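You operate a simulated robot arm through the tools that you are given. There is no shell and no other tool. Be economical: measure what you need, move in short steps, check, and stop when the job is done.

You are at the controls of a simulated robot arm. One attempt, no reset.

Task
Polish the tarnish patch off the round tray, then stand the yellow tag on it.
Fine: load the yellow pad at the polish tin; put the pad back.

The check looks at the end state, three seconds after you hand in, the way a careful person would. Anything else that was tipped, shoved, dropped, spilled or broken makes it a failure.

Robot
A 6-joint arm with a fingered hand, fixed in place. Base frame: the origin is at the foot of the arm, x ahead of it, y to its left, z up; the work surface is at about z = 0.76. Units: m, degrees, N and s.
With the tool pointing down near the work surface it reaches from about 0.34 to 0.82 m from the base axis. Its first joint turns from -166.0 to 166.0 degrees. Payload 4 kg.
Tool frame: the origin (TCP) lies between the finger pads and is the grasp point; the fingertips stand 0.026 m ahead of it; z points along the fingers, y is the line along which they close. Largest opening 0.132 m; the body of the gripper starts 0.073 m behind the TCP. The gripper is a hand of 5 fingers: y runs from the thumb to the fingers, the wrist lies at [0, 0, -0.239] in the tool frame, and closing takes about 1.5 s.
Orientation is told as [roll, pitch, yaw] about the base's x, y, z axes, in that order, counted from this pose: with the fingers straight down and closing along the base's y, the tool's x points along the base's -x, its y along +y and its z along -z.

Tools
- The arm moves only by the tool arm_command. Its arguments are lists of equal length, an entry for each row: "xyz": the shift along the base's x, y, z in mm, a list of three; "rotation": the turn, a rotation vector about the base's x, y, z in degrees, a list of three. In form: {"xyz": [[x, y, z], ...], "rotation": [[ax, ay, az], ...]}. A call has 1 to 8 rows; each row is the pose to reach, as a shift and turn from the pose commanded when the call began. "fingers" is the gripper command, from -1 (fully open) to 1 (shut), values between in proportion, set as the call begins (left out, the last holds). Each row takes 0.2 s and may step no farther than 0.05 m and 8.6 degrees from the row before; otherwise, or with a gripper value out of range, the whole call is refused. A pose out of reach is approached as far as the arm can. The call stops where the force on the tool passes 90 N (or 10 N more than at its start, if that is more) or the arm is blocked; 0.2 s more then pass. Each finger travels about 0.045 m/s and halts on what it meets, pressing with about 21 N; the grip force reading is that of the motor and also rises with nothing between the fingers. The clock runs only during rows and for 0.2 s after the last one: add rows that repeat a pose to give the fingers time. The reply holds the time, the measured pose of the TCP, the force on the tool along the base axes, the opening and the grip force, in the units named above and with some noise, and new pictures: "pictures" is both (left out), scene, wrist or none.
- Cameras (640 x 400 px; columns grow to the right, rows downward): "scene" is fixed at [0.0529, 0.5051, 1.356]; the picture's right is [-0.03, -1.00, 0.00], its down [-0.85, 0.02, -0.52] and it looks along [0.52, -0.01, -0.86] (base axes); focal length 341 px, centre (320, 200). "wrist" rides on the gripper at [0.085, 0.002, -0.097] in the tool frame; the picture's right is [-0.02, 1.00, 0.00], its down [-0.75, -0.02, -0.66] and it looks along [-0.66, -0.01, 0.75] (tool axes); focal length 270 px, centre (320, 200). There is no depth. A picture from a camera that has moved, and an enlarged one, comes with that camera's place and axes in the base frame and with its lens. The place of the scene camera against the robot may be out by one fixed shift of up to 0.025 m in any direction.
- hand_shape(shape): the hand has 5 fingers and takes this shape, open, in about a second: jaw (thumb against the fingers, like two jaws); tri (thumb and two fingers); tip (a fingertip pinch); poke (one finger out to press); point (the index stretched); flat (the hand flat); cup (the hand cupped); fist (a fist). The gripper value then closes the fingers along that shape, each until it touches; the sizes above hold for jaw. It gives what a move gives, with no picture.
- zoom(camera, box): a new picture of the part [left, top, right, bottom] of that camera's present view, enlarged. The clock stands still meanwhile.
- job_done(): hands the job in; it is judged then, once.

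Work in short steps. Places have to be worked out from the pictures, the camera data and where the tool is seen: move nearer, look again, correct. Check each grasp and each placing, and mend what went wrong. You have 120 turns and 200 pictures in all, those below and enlarged ones among them. Open the gripper and draw the arm clear of the work before you hand the job in, unless the task says otherwise; then end with one line.

The tools are called after "Request:" as name(argument=value, ...) on one line, values as JSON. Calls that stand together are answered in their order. arm_command: Moves the arm, as the interface text tells. Its arguments: {"type":"object","properties":{"xyz":{"type":"array","items":{"type":"array","items":{"type":"number"}}},"rotation":{"type":"array","items":{"type":"array","items":{"type":"number"}}},"fingers":{"type":"number"},"pictures":{"type":"string","enum":["both","scene","wrist","none"]}},"required":["xyz","rotation"]} The other tools are called the same way: hand_shape (shape) gives the hand a shape; zoom (camera, box) takes an enlarged picture of a part of a camera's view; job_done () hands the job in.

At the start:

```text
clock: 0.0
position: [0.358, 0.3153, 1.0466]
ee_rot: [0.0, 0.0, 0.0]
ft_force: [0.0, 0.2, 0.3]
gripper_width: 0.1317
finger_force: 0.1
shape: jaw
```

scene: 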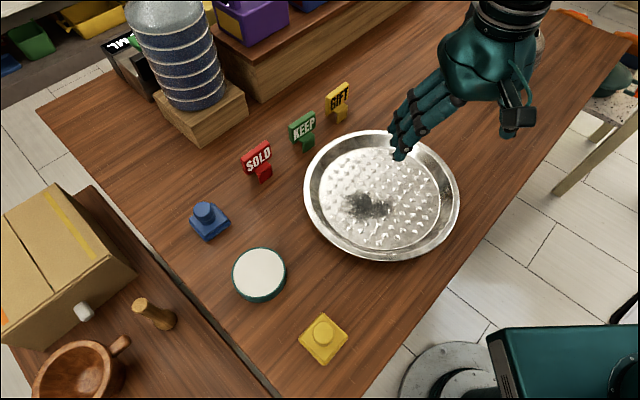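
wrist: 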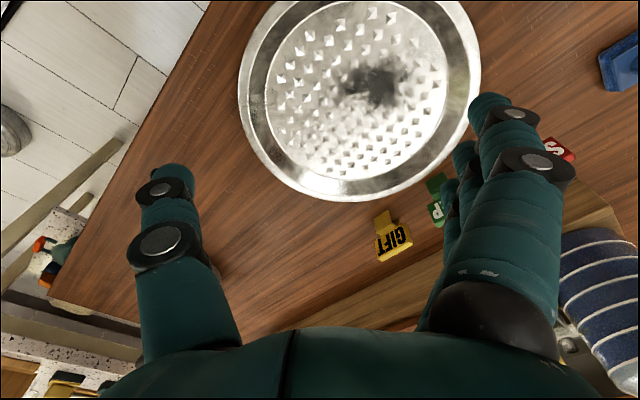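

I'll look closely at the pad, the tin and the tags before moving.

Request:
zoom(camera="scene", box=[180, 190, 380, 380])

Request:
zoom(camera="scene", box=[230, 70, 470, 270])

```text
2.11 times, centred on (280, 285) of scene
camera zoom: at [0.0529, 0.5051, 1.356], right [-0.03, -1.0, 0.0], down [-0.85, 0.02, -0.52], along [0.52, -0.01, -0.86], focal length 718 px, centre (404, 21)
```

zoom: 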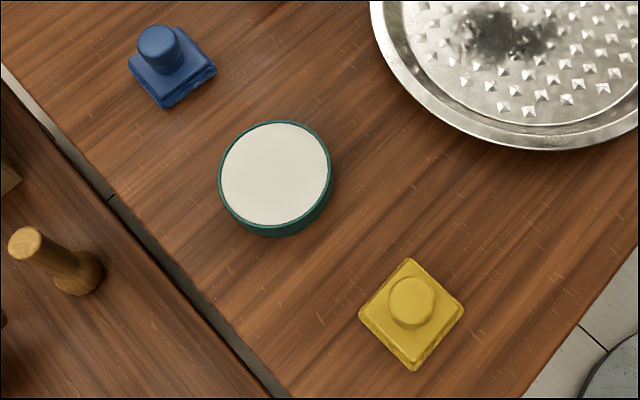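

```text
2.00 times, centred on (350, 170) of scene
camera zoom: at [0.0529, 0.5051, 1.356], right [-0.03, -1.0, 0.0], down [-0.85, 0.02, -0.52], along [0.52, -0.01, -0.86], focal length 682 px, centre (260, 260)
```

zoom: 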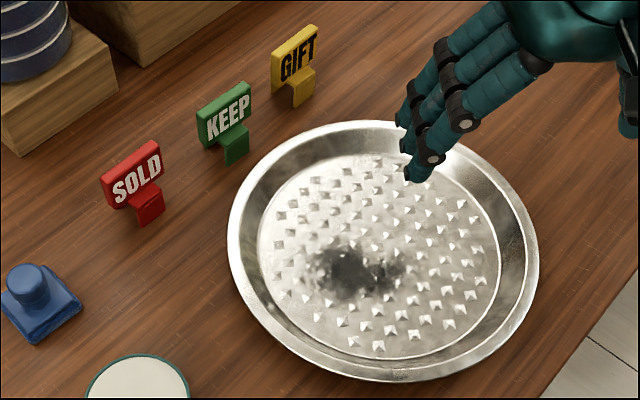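

Pad is near (0.15, 0.50), tin near (0.256, 0.606), tray near (0.42, 0.37), tag near (0.63, 0.446). I move above the pad, staying high, for a wrist view.

Request:
arm_command(xyz=[[-30, 27, -10], [-60, 54, -20], [-90, 81, -35], [-120, 108, -50], [-150, 135, -65], [-180, 162, -80], [-208, 185, -97], [-208, 185, -97]], rotation=[[0, 0, 0], [0, 0, 0], [0, 0, 0], [0, 0, 0], [0, 0, 0], [0, 0, 0], [0, 0, 0], [0, 0, 0]])

```text
clock: 1.8
position: [0.1504, 0.5029, 0.9495]
ee_rot: [-0.1, 0.0, -0.1]
ft_force: [-0.2, 0.5, 0.5]
gripper_width: 0.1318
finger_force: 0.0
shape: jaw
camera wrist: at [0.0663, 0.5058, 1.0453], right [0.02, 1.0, 0.0], down [0.75, -0.02, 0.66], along [0.66, -0.01, -0.75], focal length 270 px, centre (320, 200)
```

scene: 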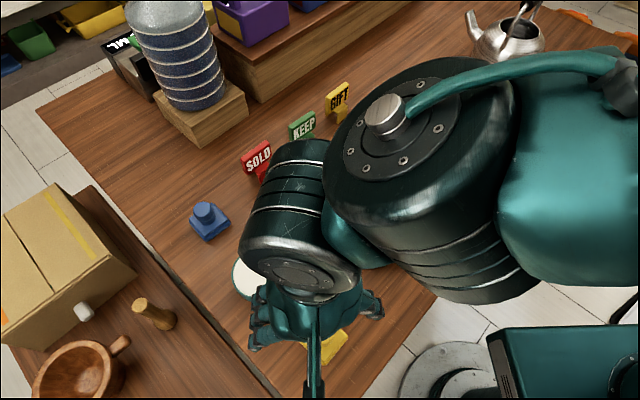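
wrist: 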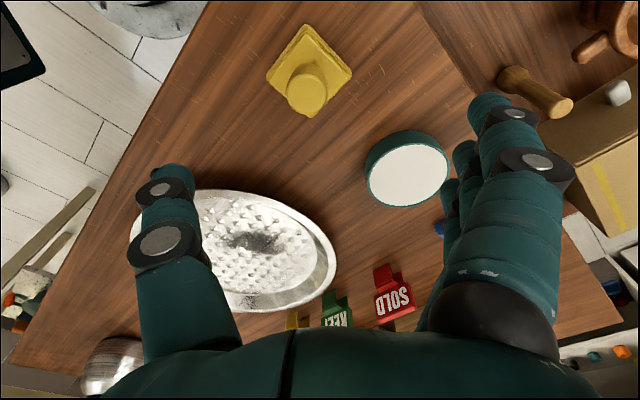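

The knob appears about 4 cm tall over a ~6 cm pad, centred near (0.146, 0.495). I descend part way and re-check; the TCP projects to the wrist image centre.

Request:
arm_command(xyz=[[-2, -4, -40], [-4, -8, -80], [-4, -8, -95], [-4, -8, -95]], rotation=[[0, 0, 0], [0, 0, 0], [0, 0, 0], [0, 0, 0]], pictures="wrist")

```text
clock: 2.8
position: [0.1455, 0.4927, 0.854]
ee_rot: [0.0, 0.0, 0.0]
ft_force: [0.0, -0.4, -0.2]
gripper_width: 0.1316
finger_force: 0.0
shape: jaw
camera wrist: at [0.0622, 0.496, 0.9499], right [0.02, 1.0, 0.0], down [0.75, -0.02, 0.66], along [0.66, -0.01, -0.75], focal length 270 px, centre (320, 200)
```

wrist: 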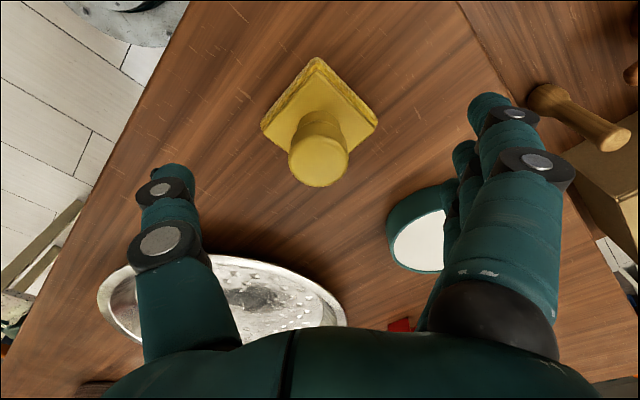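

Triangulating: knob axis at (0.144, 0.494), its top at 0.821 and the pad's top face at 0.778. I lower the TCP to 0.810 (tips at 0.784).

Request:
arm_command(xyz=[[-1, 1, -20], [-1, 1, -40], [-1, 1, -44], [-1, 1, -44]], rotation=[[0, 0, 0], [0, 0, 0], [0, 0, 0], [0, 0, 0]], pictures="wrist")

```text
clock: 3.8
position: [0.1448, 0.4936, 0.81]
ee_rot: [0.0, -0.1, -0.1]
ft_force: [-0.2, -0.8, 0.5]
gripper_width: 0.1317
finger_force: 0.0
shape: jaw
camera wrist: at [0.0612, 0.4966, 0.9065], right [0.02, 1.0, 0.0], down [0.75, -0.02, 0.66], along [0.66, -0.01, -0.75], focal length 270 px, centre (320, 200)
```

wrist: 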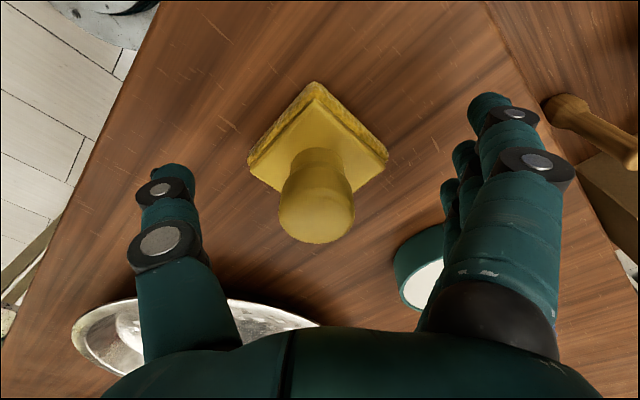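

The knob sits at the TCP in the picture; I close the hand.

Request:
arm_command(xyz=[[0, 0, 0], [0, 0, 0], [0, 0, 0], [0, 0, 0], [0, 0, 0], [0, 0, 0], [0, 0, 0], [0, 0, 0]], rotation=[[0, 0, 0], [0, 0, 0], [0, 0, 0], [0, 0, 0], [0, 0, 0], [0, 0, 0], [0, 0, 0], [0, 0, 0]], fingers=1, pictures="wrist")

```text
clock: 5.6
position: [0.1448, 0.4944, 0.8103]
ee_rot: [0.0, 0.0, 0.0]
ft_force: [-1.1, -2.8, 8.7]
gripper_width: 0.0268
finger_force: 21.1
shape: jaw
camera wrist: at [0.0611, 0.4965, 0.907], right [0.02, 1.0, 0.0], down [0.75, -0.02, 0.66], along [0.66, -0.01, -0.75], focal length 270 px, centre (320, 200)
```

wrist: 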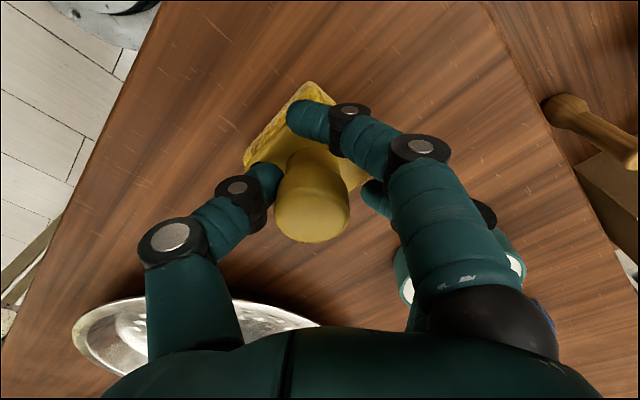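

Grip holds at 27 mm. I lift straight up 70 mm and check the pad comes along.

Request:
arm_command(xyz=[[0, 0, 20], [0, 0, 45], [0, 0, 70], [0, 0, 70]], rotation=[[0, 0, 0], [0, 0, 0], [0, 0, 0], [0, 0, 0]])

```text
clock: 6.6
position: [0.1465, 0.4949, 0.8803]
ee_rot: [0.0, 0.1, 0.0]
ft_force: [0.3, 0.4, -0.3]
gripper_width: 0.0163
finger_force: 21.0
shape: jaw
camera wrist: at [0.0619, 0.4975, 0.9761], right [0.02, 1.0, 0.0], down [0.75, -0.02, 0.66], along [0.66, -0.01, -0.75], focal length 270 px, centre (320, 200)
```

scene: 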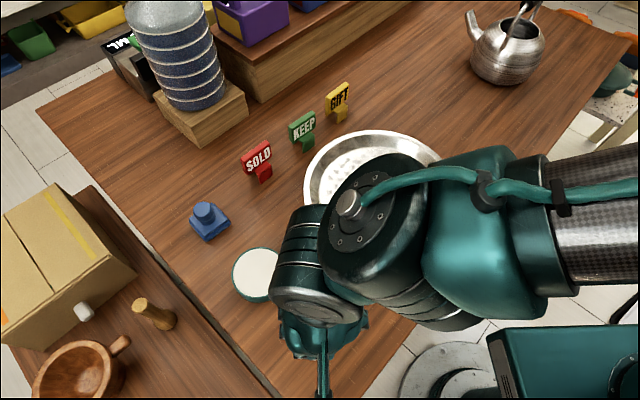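
wrist: 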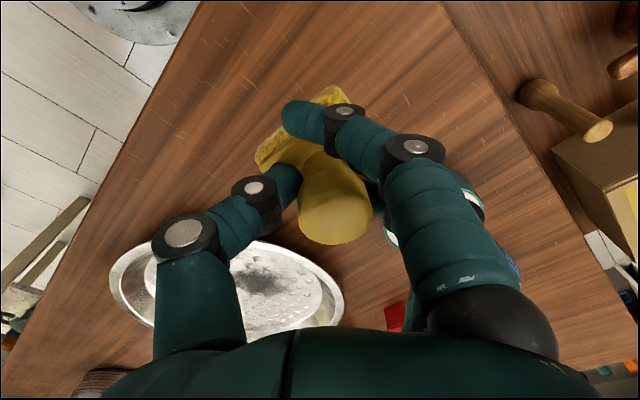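

The pad came up but skewed in the grip. I zoom to understand the contact.

Request:
zoom(camera="wrist", box=[220, 60, 440, 260])

Request:
zoom(camera="scene", box=[230, 220, 400, 390])

```text
2.00 times, centred on (330, 160) of wrist
camera zoom: at [0.0619, 0.4975, 0.9761], right [0.02, 1.0, 0.0], down [0.75, -0.02, 0.66], along [0.66, -0.01, -0.75], focal length 541 px, centre (300, 280)
```

zoom: 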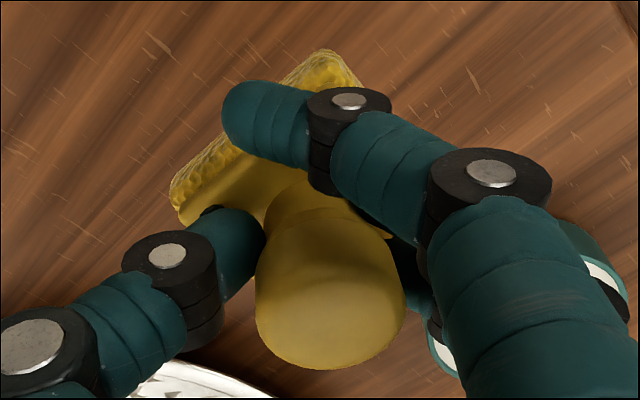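

```text
2.35 times, centred on (315, 305) of scene
camera zoom: at [0.0529, 0.5051, 1.356], right [-0.03, -1.0, 0.0], down [-0.85, 0.02, -0.52], along [0.52, -0.01, -0.86], focal length 802 px, centre (332, -47)
```

zoom: 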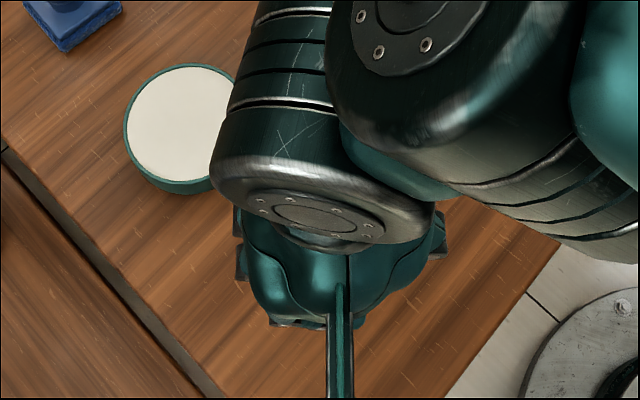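

Too crooked to polish with. I lower it back to where it stood, gently, and will regrasp with another hand shape.

Request:
arm_command(xyz=[[0, 0, -25], [0, 0, -50], [0, 0, -62], [0, 0, -67], [0, 0, -67]], rotation=[[0, 0, 0], [0, 0, 0], [0, 0, 0], [0, 0, 0], [0, 0, 0]], pictures="wrist")

```text
clock: 7.8
position: [0.1458, 0.4928, 0.8113]
ee_rot: [0.0, 0.1, 0.0]
ft_force: [-0.5, -1.0, 2.7]
gripper_width: 0.0158
finger_force: 21.0
shape: jaw
camera wrist: at [0.0622, 0.4973, 0.9085], right [0.02, 1.0, 0.0], down [0.75, -0.02, 0.66], along [0.66, -0.01, -0.75], focal length 270 px, centre (320, 200)
```

wrist: 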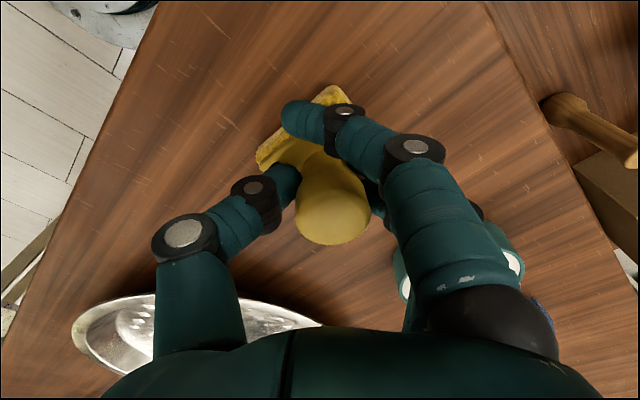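

Light contact with the table; I open so the pad settles.

Request:
arm_command(xyz=[[0, 0, -3], [0, 0, -3], [0, 0, -3], [0, 0, -3], [0, 0, -3], [0, 0, -3], [0, 0, -3], [0, 0, -3]], rotation=[[0, 0, 0], [0, 0, 0], [0, 0, 0], [0, 0, 0], [0, 0, 0], [0, 0, 0], [0, 0, 0], [0, 0, 0]], fingers=-1, pictures="wrist")

```text
clock: 9.6
position: [0.1476, 0.4967, 0.8135]
ee_rot: [0.6, -0.1, -0.1]
ft_force: [-3.9, 15.7, 72.5]
gripper_width: 0.1261
finger_force: 0.0
shape: jaw
camera wrist: at [0.0627, 0.4991, 0.9095], right [0.02, 1.0, 0.01], down [0.75, -0.02, 0.66], along [0.66, -0.01, -0.75], focal length 270 px, centre (320, 200)
```

wrist: 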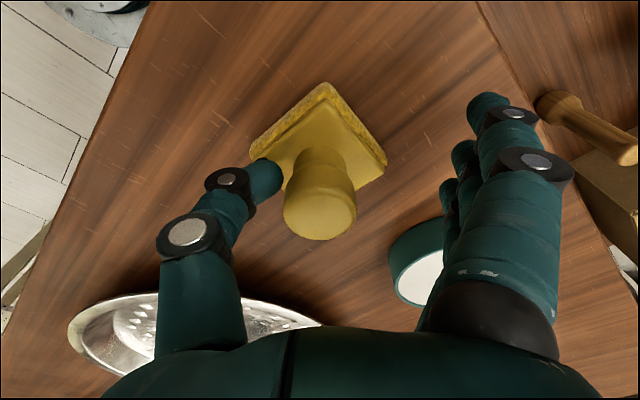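

The thumb is pressing on the pad (72 N). I raise the hand 15 mm to free it.

Request:
arm_command(xyz=[[0, 0, 5], [0, 0, 15], [0, 0, 15], [0, 0, 15]], rotation=[[0, 0, 0], [0, 0, 0], [0, 0, 0], [0, 0, 0]], pictures="wrist")

```text
clock: 10.6
position: [0.1459, 0.4941, 0.8258]
ee_rot: [-0.1, -0.1, 0.0]
ft_force: [-0.3, 0.4, -0.5]
gripper_width: 0.1318
finger_force: 0.0
shape: jaw
camera wrist: at [0.0617, 0.4972, 0.9216], right [0.02, 1.0, 0.0], down [0.75, -0.01, 0.66], along [0.66, -0.01, -0.75], focal length 270 px, centre (320, 200)
```

wrist: 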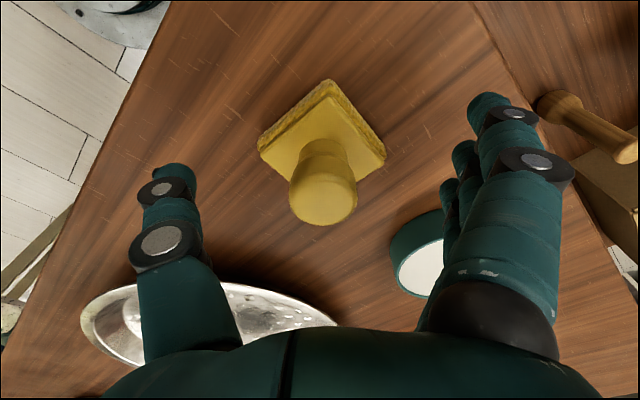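

The pad is upright and flat again. I rise 60 mm and try the "tri" shape to see its finger layout.

Request:
arm_command(xyz=[[0, 0, 30], [0, 0, 60], [0, 0, 60]], rotation=[[0, 0, 0], [0, 0, 0], [0, 0, 0]], pictures="none")

Request:
hand_shape(shape="tri")

Request:
arm_command(xyz=[[0, 0, 0]], rotation=[[0, 0, 0]], pictures="wrist")

```text
clock: 11.4
position: [0.1456, 0.4942, 0.886]
ee_rot: [-0.1, 0.0, 0.0]
ft_force: [0.0, 0.2, -0.2]
gripper_width: 0.1319
finger_force: 0.0
shape: jaw
```

```text
clock: 12.3
position: [0.1452, 0.4938, 0.8849]
ee_rot: [0.1, 0.0, -0.1]
ft_force: [-0.1, -0.7, -0.1]
gripper_width: 0.1319
finger_force: 0.0
shape: tri
```

```text
clock: 12.7
position: [0.1456, 0.4939, 0.8856]
ee_rot: [0.0, 0.1, 0.1]
ft_force: [0.1, -0.2, -0.6]
gripper_width: 0.1322
finger_force: 0.1
shape: tri
camera wrist: at [0.0618, 0.4976, 0.9814], right [0.02, 1.0, 0.0], down [0.75, -0.02, 0.66], along [0.66, -0.01, -0.75], focal length 270 px, centre (320, 200)
```

wrist: 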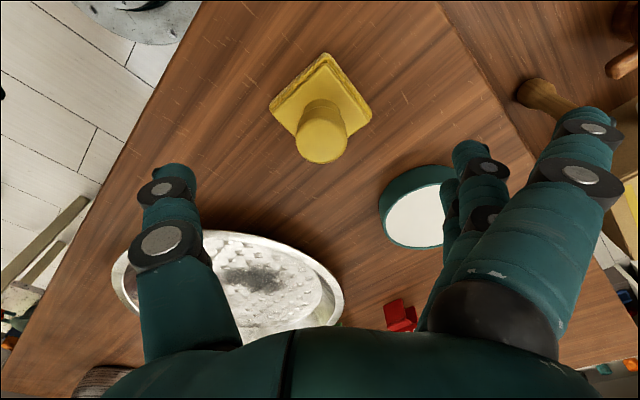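

In "tri" one finger stays out. I close in the air here (tips are 40 mm above the knob) to see where fingers meet.

Request:
arm_command(xyz=[[0, 0, 0], [0, 0, 0], [0, 0, 0], [0, 0, 0], [0, 0, 0], [0, 0, 0]], rotation=[[0, 0, 0], [0, 0, 0], [0, 0, 0], [0, 0, 0], [0, 0, 0], [0, 0, 0]], fingers=0.65, pictures="wrist")

Request:
hand_shape(shape="tip")

Request:
arm_command(xyz=[[0, 0, 0], [0, 0, 0], [0, 0, 0], [0, 0, 0], [0, 0, 0], [0, 0, 0]], rotation=[[0, 0, 0], [0, 0, 0], [0, 0, 0], [0, 0, 0], [0, 0, 0], [0, 0, 0]], fingers=0.65, pictures="wrist")

Request:
hand_shape(shape="jaw")

Request:
arm_command(xyz=[[0, 0, 0], [0, 0, 0], [0, 0, 0], [0, 0, 0], [0, 0, 0], [0, 0, 0]], rotation=[[0, 0, 0], [0, 0, 0], [0, 0, 0], [0, 0, 0], [0, 0, 0], [0, 0, 0]], fingers=0.65, pictures="wrist")

```text
clock: 14.1
position: [0.1451, 0.4946, 0.8862]
ee_rot: [-0.1, 0.1, 0.1]
ft_force: [0.0, -1.6, 0.0]
gripper_width: 0.0235
finger_force: 0.1
shape: tri
camera wrist: at [0.0618, 0.4977, 0.9814], right [0.02, 1.0, 0.0], down [0.75, -0.02, 0.66], along [0.66, -0.01, -0.75], focal length 270 px, centre (320, 200)
```

wrist: 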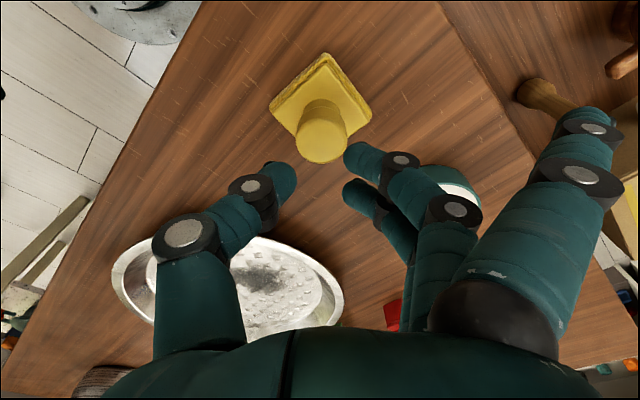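

```text
clock: 15.0
position: [0.1458, 0.4947, 0.885]
ee_rot: [0.1, -0.1, 0.0]
ft_force: [-0.6, -0.8, 0.4]
gripper_width: 0.1318
finger_force: 0.0
shape: tip
```

```text
clock: 16.4
position: [0.1455, 0.4945, 0.8848]
ee_rot: [0.0, 0.0, 0.0]
ft_force: [-0.3, 0.7, 0.2]
gripper_width: 0.0239
finger_force: 0.1
shape: tip
camera wrist: at [0.0618, 0.4977, 0.9814], right [0.02, 1.0, 0.0], down [0.75, -0.02, 0.66], along [0.66, -0.01, -0.75], focal length 270 px, centre (320, 200)
```

wrist: 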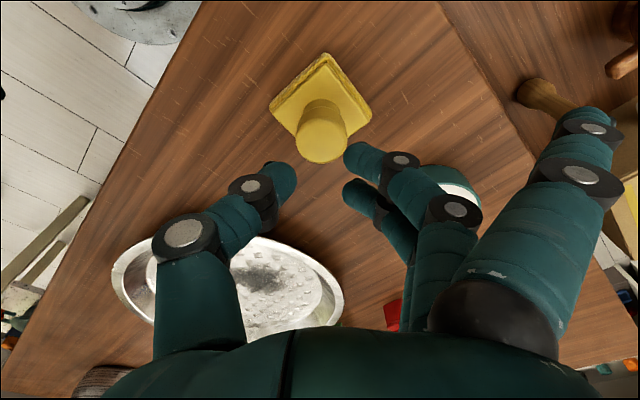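

```text
clock: 17.3
position: [0.1461, 0.4936, 0.8843]
ee_rot: [0.0, 0.0, -0.1]
ft_force: [0.5, 0.8, 0.1]
gripper_width: 0.132
finger_force: 0.1
shape: jaw
```

```text
clock: 18.7
position: [0.1463, 0.4939, 0.8845]
ee_rot: [0.0, 0.0, 0.0]
ft_force: [0.2, 0.2, -0.2]
gripper_width: 0.0235
finger_force: 0.0
shape: jaw
camera wrist: at [0.0618, 0.4977, 0.9814], right [0.02, 1.0, 0.0], down [0.75, -0.02, 0.66], along [0.66, -0.01, -0.75], focal length 270 px, centre (320, 200)
```

wrist: 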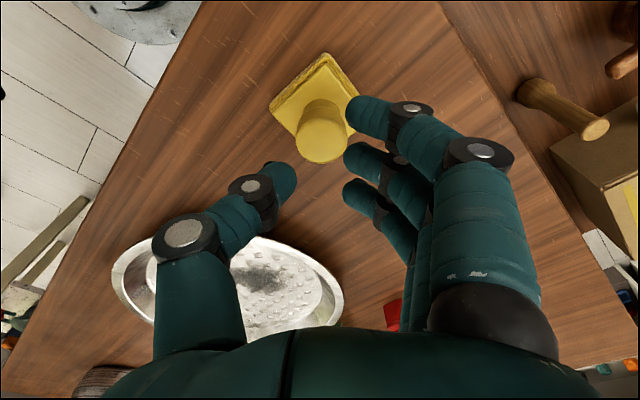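

Tip and tri are alike: middle and ring oppose the thumb symmetrically, while jaw's index finger sweeps past the knob and twists it. Knob is now at (0.1466, 0.498); I use tri, descend to 0.816.

Request:
hand_shape(shape="tri")

Request:
arm_command(xyz=[[0, 4, -30], [0, 4, -60], [0, 4, -69], [0, 4, -69], [0, 4, -69]], rotation=[[0, 0, 0], [0, 0, 0], [0, 0, 0], [0, 0, 0], [0, 0, 0]], fingers=-1, pictures="wrist")

```text
clock: 19.6
position: [0.146, 0.4929, 0.8865]
ee_rot: [-0.1, 0.0, 0.0]
ft_force: [-0.3, 0.1, 1.1]
gripper_width: 0.1317
finger_force: 0.1
shape: tri
```

```text
clock: 20.8
position: [0.1456, 0.499, 0.8151]
ee_rot: [0.0, 0.0, -0.1]
ft_force: [-0.7, 0.3, -0.3]
gripper_width: 0.1317
finger_force: 0.1
shape: tri
camera wrist: at [0.0617, 0.5024, 0.9115], right [0.02, 1.0, 0.0], down [0.75, -0.02, 0.66], along [0.66, -0.01, -0.75], focal length 270 px, centre (320, 200)
```

wrist: 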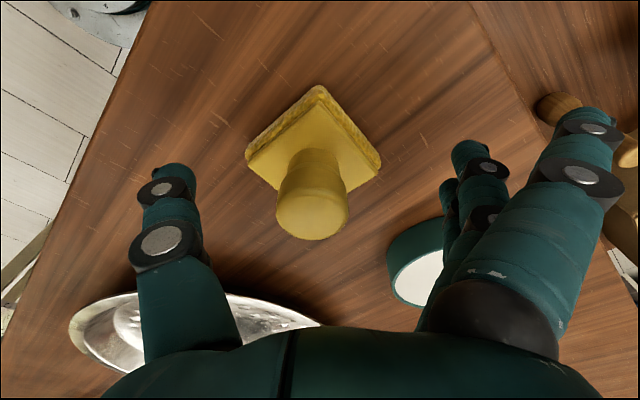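

Knob is about 2 mm to the thumb side; I correct and close.

Request:
arm_command(xyz=[[0, -2, 0], [0, -2, 0], [0, -2, 0], [0, -2, 0], [0, -2, 0], [0, -2, 0], [0, -2, 0], [0, -2, 0]], rotation=[[0, 0, 0], [0, 0, 0], [0, 0, 0], [0, 0, 0], [0, 0, 0], [0, 0, 0], [0, 0, 0], [0, 0, 0]], fingers=1, pictures="wrist")

Request:
arm_command(xyz=[[0, 0, 10], [0, 0, 20], [0, 0, 20]], rotation=[[0, 0, 0], [0, 0, 0], [0, 0, 0]], pictures="wrist")

```text
clock: 22.6
position: [0.1454, 0.4972, 0.8144]
ee_rot: [0.1, 0.0, 0.0]
ft_force: [0.1, -0.3, 0.7]
gripper_width: 0.0241
finger_force: 20.7
shape: tri
camera wrist: at [0.0614, 0.5004, 0.9116], right [0.02, 1.0, 0.0], down [0.75, -0.02, 0.66], along [0.66, -0.01, -0.75], focal length 270 px, centre (320, 200)
```

wrist: 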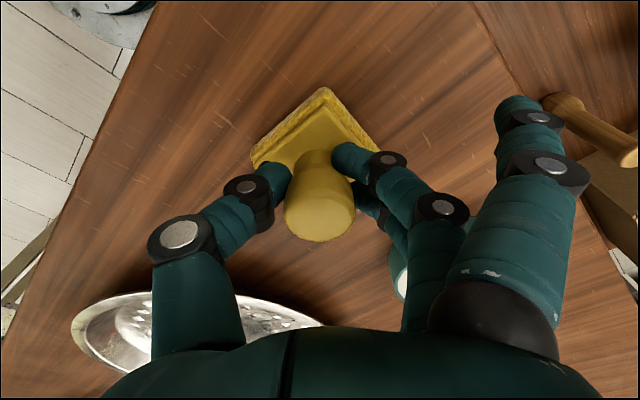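

```text
clock: 23.4
position: [0.1443, 0.497, 0.8355]
ee_rot: [0.0, 0.0, 0.1]
ft_force: [0.1, 0.1, -0.8]
gripper_width: 0.0242
finger_force: 20.7
shape: tri
camera wrist: at [0.061, 0.4998, 0.9317], right [0.02, 1.0, 0.0], down [0.75, -0.02, 0.66], along [0.66, -0.01, -0.75], focal length 270 px, centre (320, 200)
```

wrist: 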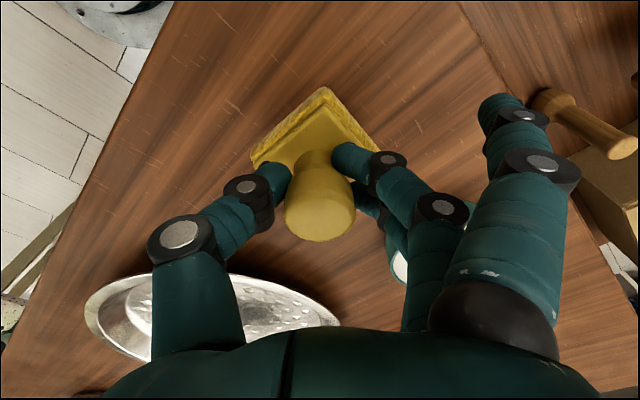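

The grip is steady and the pad level. Now over to above the tin at about (0.258, 0.608), at TCP height 0.90.

Request:
arm_command(xyz=[[0, 0, 35], [0, 0, 70], [28, 28, 70], [56, 56, 70], [85, 84, 70], [113, 111, 70], [113, 111, 70]], rotation=[[0, 0, 0], [0, 0, 0], [0, 0, 0], [0, 0, 0], [0, 0, 0], [0, 0, 0], [0, 0, 0]])

```text
clock: 25.0
position: [0.2604, 0.6075, 0.9034]
ee_rot: [0.0, 0.0, 0.1]
ft_force: [0.0, 0.3, -1.0]
gripper_width: 0.0241
finger_force: 21.0
shape: tri
camera wrist: at [0.1771, 0.6103, 1.0009], right [0.02, 1.0, 0.0], down [0.75, -0.02, 0.66], along [0.66, -0.01, -0.75], focal length 270 px, centre (320, 200)
```

scene: 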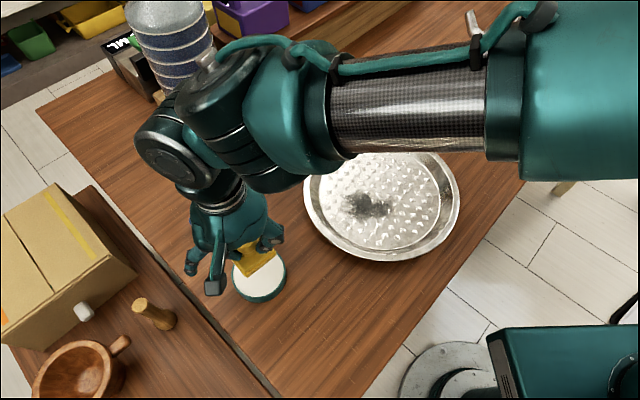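
wrist: 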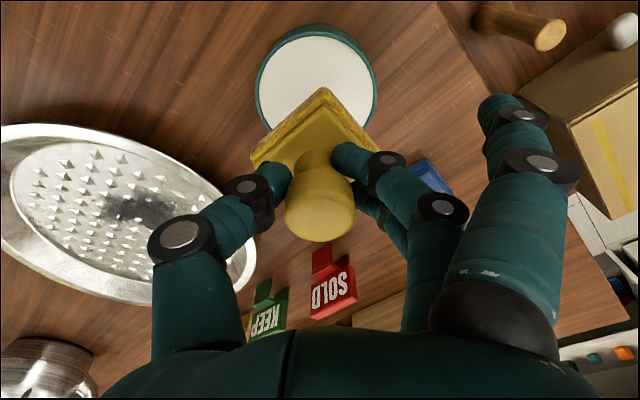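

I need the tin's centre and height better; zooming in both views.

Request:
zoom(camera="wrist", box=[220, 0, 420, 180])

Request:
zoom(camera="scene", box=[170, 170, 310, 310])

```text
2.22 times, centred on (320, 90) of wrist
camera zoom: at [0.1771, 0.6103, 1.0009], right [0.02, 1.0, 0.0], down [0.75, -0.02, 0.66], along [0.66, -0.01, -0.75], focal length 601 px, centre (320, 444)
```

zoom: 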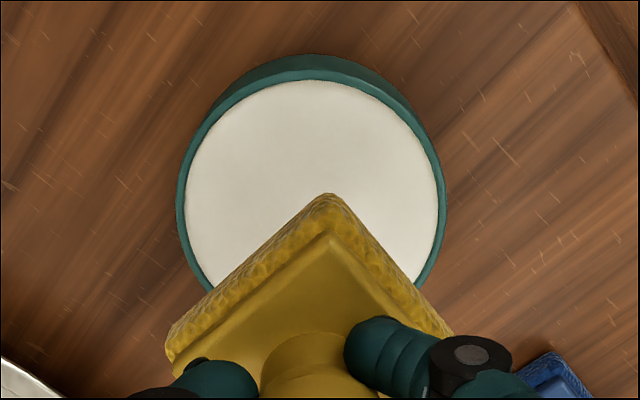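

```text
2.86 times, centred on (240, 240) of scene
camera zoom: at [0.0529, 0.5051, 1.356], right [-0.03, -1.0, 0.0], down [-0.85, 0.02, -0.52], along [0.52, -0.01, -0.86], focal length 974 px, centre (549, 86)
```

zoom: 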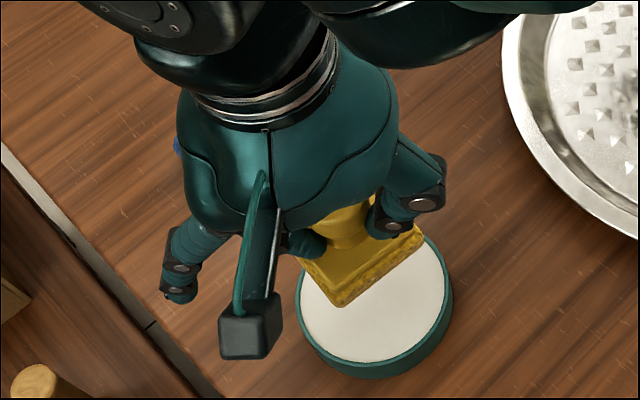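

Tin centre ≈ (0.253, 0.608), top about 0.785–0.795. I shift 7 mm back and descend toward it in fine steps.

Request:
arm_command(xyz=[[-7, 0, -20], [-7, 0, -40], [-7, 0, -48], [-7, 0, -52], [-7, 0, -52]], rotation=[[0, 0, 0], [0, 0, 0], [0, 0, 0], [0, 0, 0], [0, 0, 0]], pictures="wrist")

```text
clock: 26.2
position: [0.2512, 0.6077, 0.8528]
ee_rot: [0.1, 0.0, 0.1]
ft_force: [-0.7, 0.4, -1.4]
gripper_width: 0.0244
finger_force: 20.7
shape: tri
camera wrist: at [0.1681, 0.6106, 0.9496], right [0.02, 1.0, 0.0], down [0.75, -0.02, 0.66], along [0.66, -0.01, -0.75], focal length 270 px, centre (320, 200)
```

wrist: 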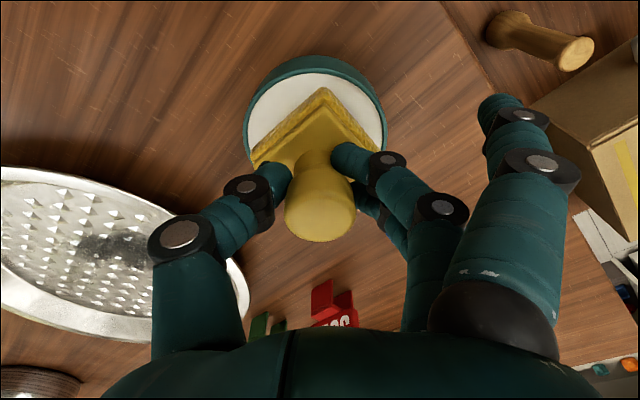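

Still free at 0.853. I continue down 2–3 mm at a time, watching the force.

Request:
arm_command(xyz=[[0, 0, -3], [0, 0, -6], [0, 0, -6]], rotation=[[0, 0, 0], [0, 0, 0], [0, 0, 0]], pictures="none")

Request:
arm_command(xyz=[[0, 0, -2], [0, 0, -4], [0, 0, -4]], rotation=[[0, 0, 0], [0, 0, 0], [0, 0, 0]], pictures="wrist")

```text
clock: 27.0
position: [0.2519, 0.6071, 0.8466]
ee_rot: [0.0, 0.1, 0.0]
ft_force: [0.0, 0.2, -1.8]
gripper_width: 0.0243
finger_force: 20.9
shape: tri
```

```text
clock: 27.8
position: [0.2513, 0.6074, 0.8434]
ee_rot: [-0.1, -0.1, 0.0]
ft_force: [0.8, -0.5, 2.5]
gripper_width: 0.0244
finger_force: 21.4
shape: tri
camera wrist: at [0.1676, 0.6103, 0.94], right [0.02, 1.0, 0.0], down [0.75, -0.02, 0.66], along [0.66, -0.01, -0.75], focal length 270 px, centre (320, 200)
```

wrist: 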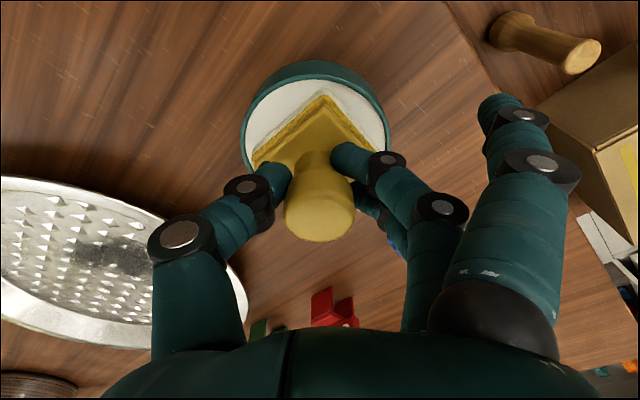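

Contact at 0.843. I press 2 mm more and hold for a moment to load the pad.

Request:
arm_command(xyz=[[0, 0, -1], [0, 0, -2], [0, 0, -2], [0, 0, -2], [0, 0, -2]], rotation=[[0, 0, 0], [0, 0, 0], [0, 0, 0], [0, 0, 0], [0, 0, 0]], pictures="wrist")

```text
clock: 29.0
position: [0.2513, 0.607, 0.8422]
ee_rot: [0.2, 0.0, 0.0]
ft_force: [-2.9, 0.0, 21.3]
gripper_width: 0.0251
finger_force: 21.0
shape: tri
camera wrist: at [0.1679, 0.6102, 0.9386], right [0.02, 1.0, 0.0], down [0.75, -0.02, 0.66], along [0.66, -0.01, -0.75], focal length 270 px, centre (320, 200)
```

wrist: 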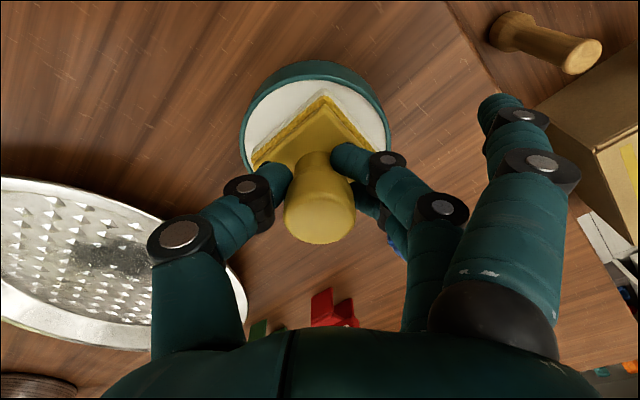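

Pressed with ~20 N. I lift straight off and check that the tin stays put.

Request:
arm_command(xyz=[[0, 0, 10], [0, 0, 30], [0, 0, 65], [0, 0, 65]], rotation=[[0, 0, 0], [0, 0, 0], [0, 0, 0], [0, 0, 0]])

Request:
zoom(camera="wrist", box=[220, 0, 420, 180])

```text
clock: 30.0
position: [0.2524, 0.6072, 0.9065]
ee_rot: [0.0, -0.1, 0.1]
ft_force: [0.6, -0.2, -0.6]
gripper_width: 0.0246
finger_force: 21.0
shape: tri
camera wrist: at [0.1682, 0.6102, 1.0026], right [0.02, 1.0, 0.0], down [0.75, -0.02, 0.66], along [0.66, -0.01, -0.75], focal length 270 px, centre (320, 200)
```

scene: 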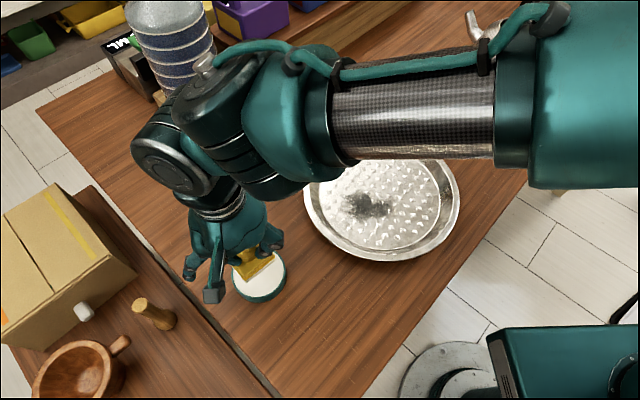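
wrist: 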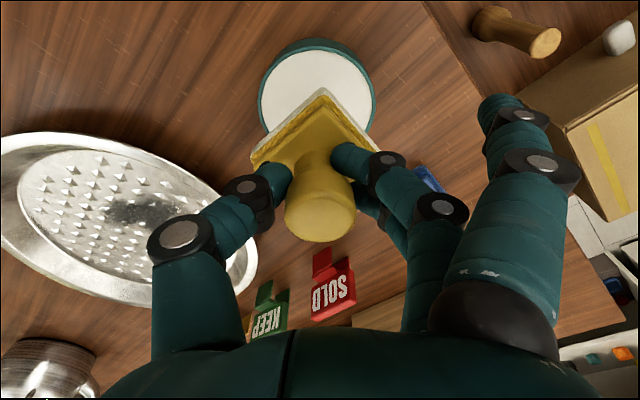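

```text
2.22 times, centred on (320, 90) of wrist
camera zoom: at [0.1682, 0.6102, 1.0026], right [0.02, 1.0, 0.0], down [0.75, -0.02, 0.66], along [0.66, -0.01, -0.75], focal length 601 px, centre (320, 444)
```

zoom: 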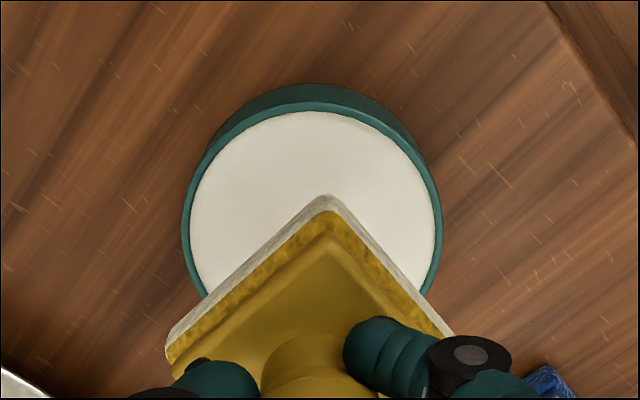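

The pad now carries white polish and the tin stands unmoved. I travel to above the tarnish patch, near (0.398, 0.390).

Request:
arm_command(xyz=[[24, -36, 0], [48, -72, 0], [73, -108, 0], [97, -144, 0], [121, -180, 0], [146, -217, 0], [146, -217, 0]], rotation=[[0, 0, 0], [0, 0, 0], [0, 0, 0], [0, 0, 0], [0, 0, 0], [0, 0, 0], [0, 0, 0]])

```text
clock: 31.6
position: [0.3993, 0.3901, 0.9066]
ee_rot: [0.0, 0.1, 0.0]
ft_force: [-0.5, 0.1, -0.5]
gripper_width: 0.0244
finger_force: 21.0
shape: tri
camera wrist: at [0.315, 0.3932, 1.0024], right [0.02, 1.0, 0.0], down [0.75, -0.02, 0.66], along [0.66, -0.01, -0.75], focal length 270 px, centre (320, 200)
```

scene: 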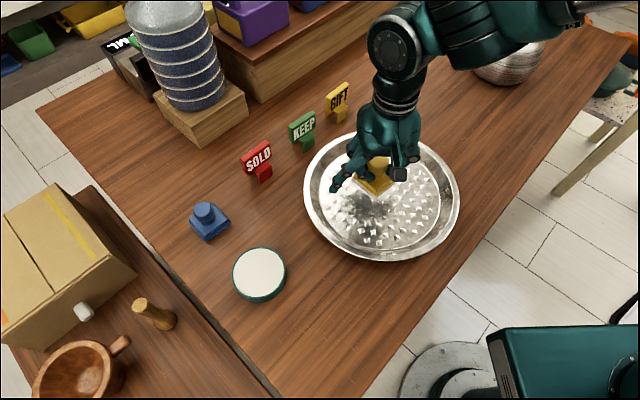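
wrist: 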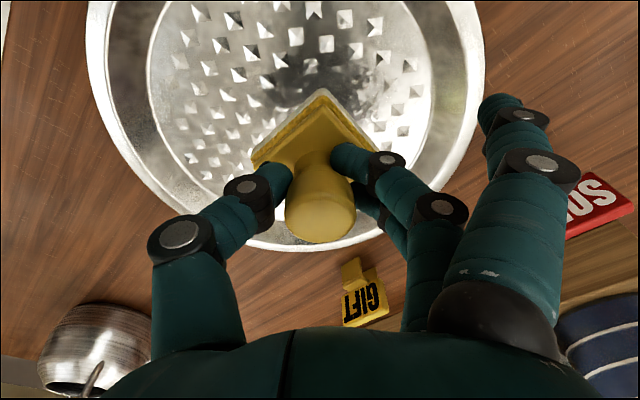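

Nothing is under the hand but the tray. I descend to 0.838 and check.

Request:
arm_command(xyz=[[0, 0, -30], [0, 0, -55], [0, 0, -68], [0, 0, -68]], rotation=[[0, 0, 0], [0, 0, 0], [0, 0, 0], [0, 0, 0]])

Request:
zoom(camera="scene", box=[290, 110, 480, 280])

```text
clock: 32.6
position: [0.4007, 0.3902, 0.8379]
ee_rot: [0.0, 0.1, 0.0]
ft_force: [0.3, 0.0, -1.4]
gripper_width: 0.0247
finger_force: 20.6
shape: tri
camera wrist: at [0.3156, 0.3934, 0.9349], right [0.02, 1.0, 0.0], down [0.75, -0.02, 0.66], along [0.66, -0.01, -0.75], focal length 270 px, centre (320, 200)
```

scene: 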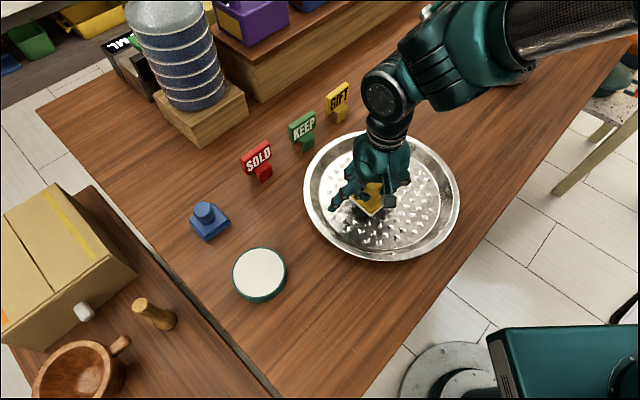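
wrist: 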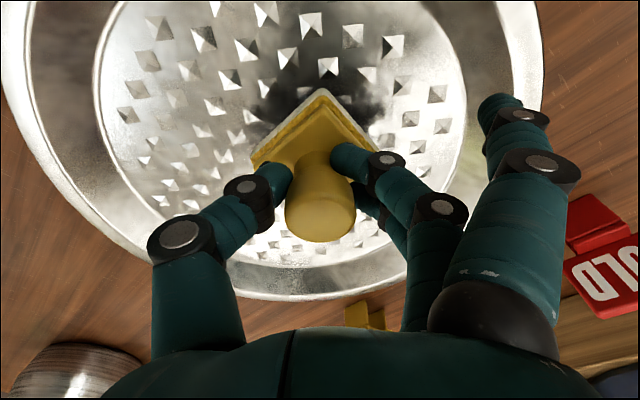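

```text
2.35 times, centred on (385, 195) of scene
camera zoom: at [0.0529, 0.5051, 1.356], right [-0.03, -1.0, 0.0], down [-0.85, 0.02, -0.52], along [0.52, -0.01, -0.86], focal length 802 px, centre (167, 212)
```

zoom: 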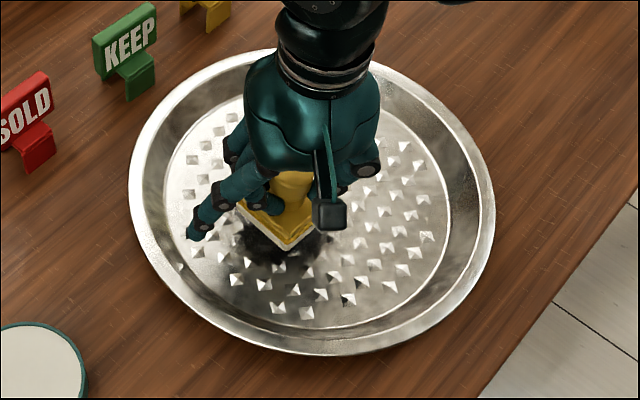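

Pad is over the patch. I go down in small steps to find contact.

Request:
arm_command(xyz=[[0, 0, -4], [0, 0, -8], [0, 0, -10], [0, 0, -10]], rotation=[[0, 0, 0], [0, 0, 0], [0, 0, 0], [0, 0, 0]], pictures="none")

Request:
arm_command(xyz=[[0, 0, -2], [0, 0, -4], [0, 0, -4]], rotation=[[0, 0, 0], [0, 0, 0], [0, 0, 0]], pictures="none")

```text
clock: 33.6
position: [0.3981, 0.3896, 0.8287]
ee_rot: [0.0, 0.1, 0.0]
ft_force: [-0.3, 0.0, 0.2]
gripper_width: 0.0245
finger_force: 21.1
shape: tri
```

```text
clock: 34.4
position: [0.3972, 0.3913, 0.8257]
ee_rot: [0.0, 0.0, 0.0]
ft_force: [0.0, -0.1, -0.3]
gripper_width: 0.0247
finger_force: 20.8
shape: tri
```

Request:
arm_command(xyz=[[0, 0, -2], [0, 0, -3], [0, 0, -3]], rotation=[[0, 0, 0], [0, 0, 0], [0, 0, 0]], pictures="none")

```text
clock: 35.2
position: [0.3974, 0.3903, 0.823]
ee_rot: [0.1, 0.0, 0.0]
ft_force: [-0.5, 1.3, 0.1]
gripper_width: 0.0248
finger_force: 21.1
shape: tri
```

Still no force; another 2 mm steps down.

Request:
arm_command(xyz=[[0, 0, -1], [0, 0, -2], [0, 0, -2]], rotation=[[0, 0, 0], [0, 0, 0], [0, 0, 0]], pictures="none")

```text
clock: 36.0
position: [0.398, 0.3909, 0.8197]
ee_rot: [0.1, 0.0, 0.0]
ft_force: [-1.2, -1.6, 4.7]
gripper_width: 0.0248
finger_force: 20.8
shape: tri
```

Contact at 0.820 with ~5 N. I start gentle strokes across y and check that the tray isn't sliding.

Request:
arm_command(xyz=[[0, 12, -0.5], [0, 24, -0.5], [0, 12, -0.5], [0, 0, -0.5], [0, -12, -0.5], [0, -24, -0.5], [0, -12, -0.5], [0, 0, -0.5]], rotation=[[0, 0, 0], [0, 0, 0], [0, 0, 0], [0, 0, 0], [0, 0, 0], [0, 0, 0], [0, 0, 0], [0, 0, 0]])

```text
clock: 37.8
position: [0.3977, 0.3908, 0.8185]
ee_rot: [0.0, -0.1, 0.0]
ft_force: [-0.3, -3.1, 8.2]
gripper_width: 0.0256
finger_force: 21.4
shape: tri
camera wrist: at [0.3147, 0.3931, 0.9153], right [0.02, 1.0, 0.0], down [0.75, -0.02, 0.66], along [0.66, -0.01, -0.75], focal length 270 px, centre (320, 200)
```

scene: 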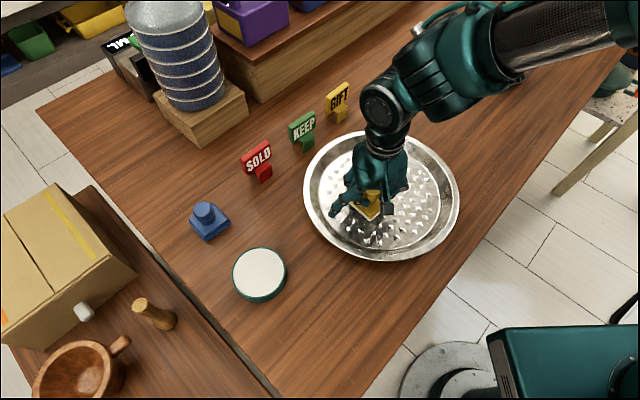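
wrist: 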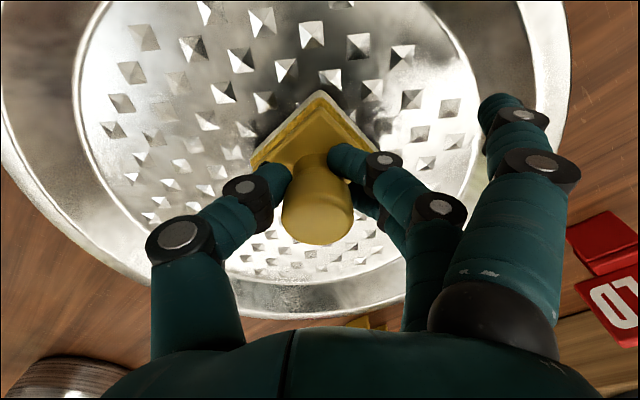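

The tray stays put and the dark area is already fading. I add strokes at other x offsets.

Request:
arm_command(xyz=[[-18, 0, -0.5], [-18, 20, -0.5], [-18, 35, -0.5], [-18, 15, -0.5], [-18, -5, -0.5], [-18, -25, -0.5], [-18, -40, -0.5], [0, -40, -0.5]], rotation=[[0, 0, 0], [0, 0, 0], [0, 0, 0], [0, 0, 0], [0, 0, 0], [0, 0, 0], [0, 0, 0], [0, 0, 0]], pictures="none")

Request:
arm_command(xyz=[[20, 0, 0], [20, 20, 0], [20, 40, 0], [20, 60, 0], [20, 75, 0], [0, 75, 0], [0, 55, 0], [0, 40, 0]], rotation=[[0, 0, 0], [0, 0, 0], [0, 0, 0], [0, 0, 0], [0, 0, 0], [0, 0, 0], [0, 0, 0], [0, 0, 0]])

```text
clock: 39.6
position: [0.3983, 0.3525, 0.8196]
ee_rot: [0.0, 0.1, 0.0]
ft_force: [-2.9, 0.5, 6.9]
gripper_width: 0.025
finger_force: 20.8
shape: tri
```

```text
clock: 41.4
position: [0.3961, 0.3905, 0.8202]
ee_rot: [0.0, 0.0, 0.0]
ft_force: [0.3, 1.1, 1.9]
gripper_width: 0.0245
finger_force: 21.0
shape: tri
camera wrist: at [0.3125, 0.3943, 0.9154], right [0.02, 1.0, 0.0], down [0.75, -0.02, 0.66], along [0.66, -0.01, -0.75], focal length 270 px, centre (320, 200)
```

scene: 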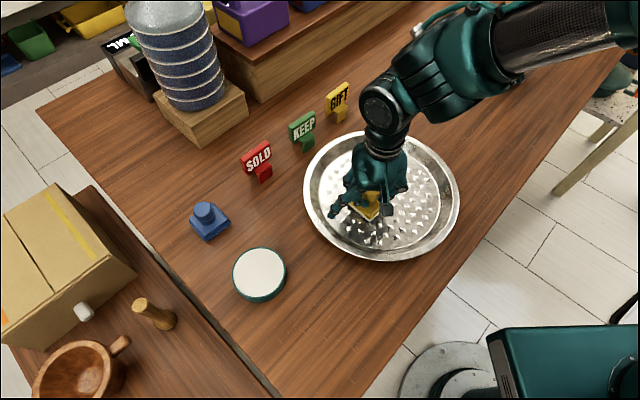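
wrist: 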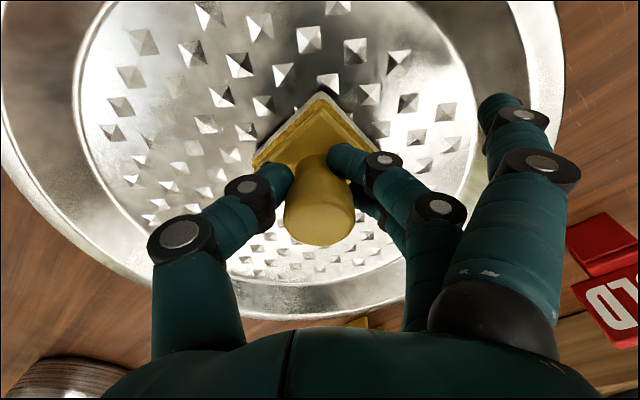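

The patch looks clean. I lift and draw toward the pad's home so the scene camera sees the tray.

Request:
arm_command(xyz=[[0, 0, 30], [0, 0, 60], [0, 0, 85], [-30, 10, 85], [-65, 30, 85], [-100, 55, 85], [-130, 75, 85], [-130, 75, 85]], rotation=[[0, 0, 0], [0, 0, 0], [0, 0, 0], [0, 0, 0], [0, 0, 0], [0, 0, 0], [0, 0, 0], [0, 0, 0]])

Request:
zoom(camera="scene", box=[290, 110, 480, 280])

```text
clock: 43.2
position: [0.2681, 0.4655, 0.9011]
ee_rot: [0.0, 0.0, 0.0]
ft_force: [-0.6, 0.0, -0.9]
gripper_width: 0.0243
finger_force: 20.9
shape: tri
camera wrist: at [0.1829, 0.4691, 0.9983], right [0.02, 1.0, 0.0], down [0.75, -0.02, 0.66], along [0.66, -0.01, -0.75], focal length 270 px, centre (320, 200)
```

scene: 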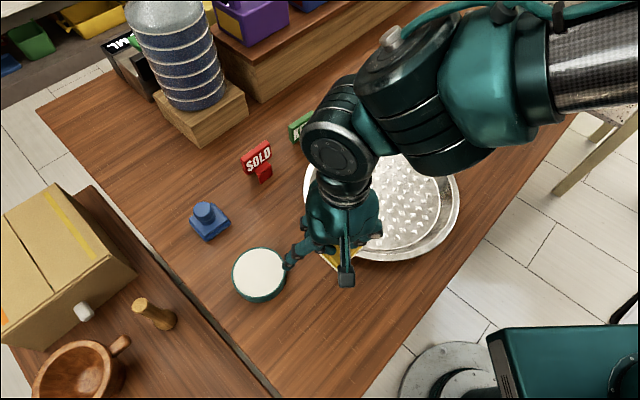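
wrist: 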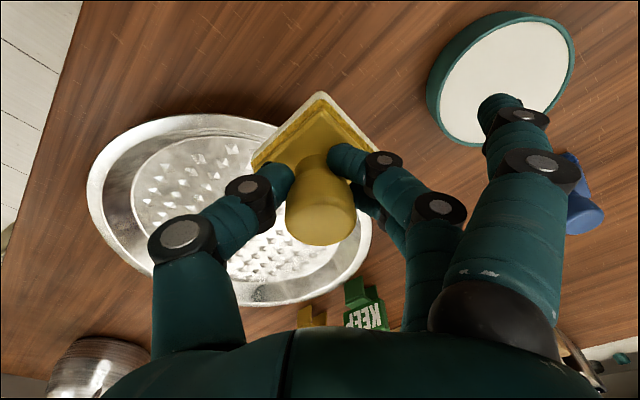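

```text
2.35 times, centred on (385, 195) of scene
camera zoom: at [0.0529, 0.5051, 1.356], right [-0.03, -1.0, 0.0], down [-0.85, 0.02, -0.52], along [0.52, -0.01, -0.86], focal length 802 px, centre (167, 212)
```

zoom: 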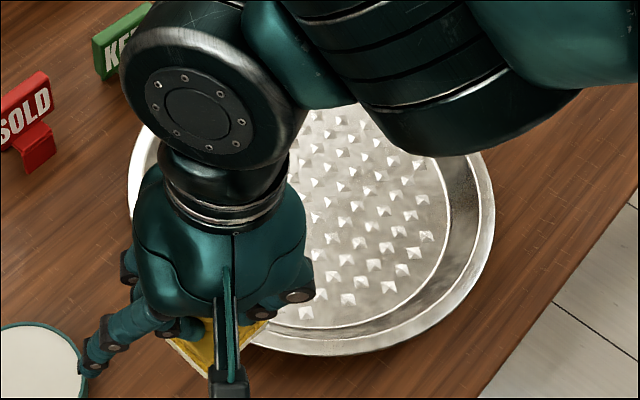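

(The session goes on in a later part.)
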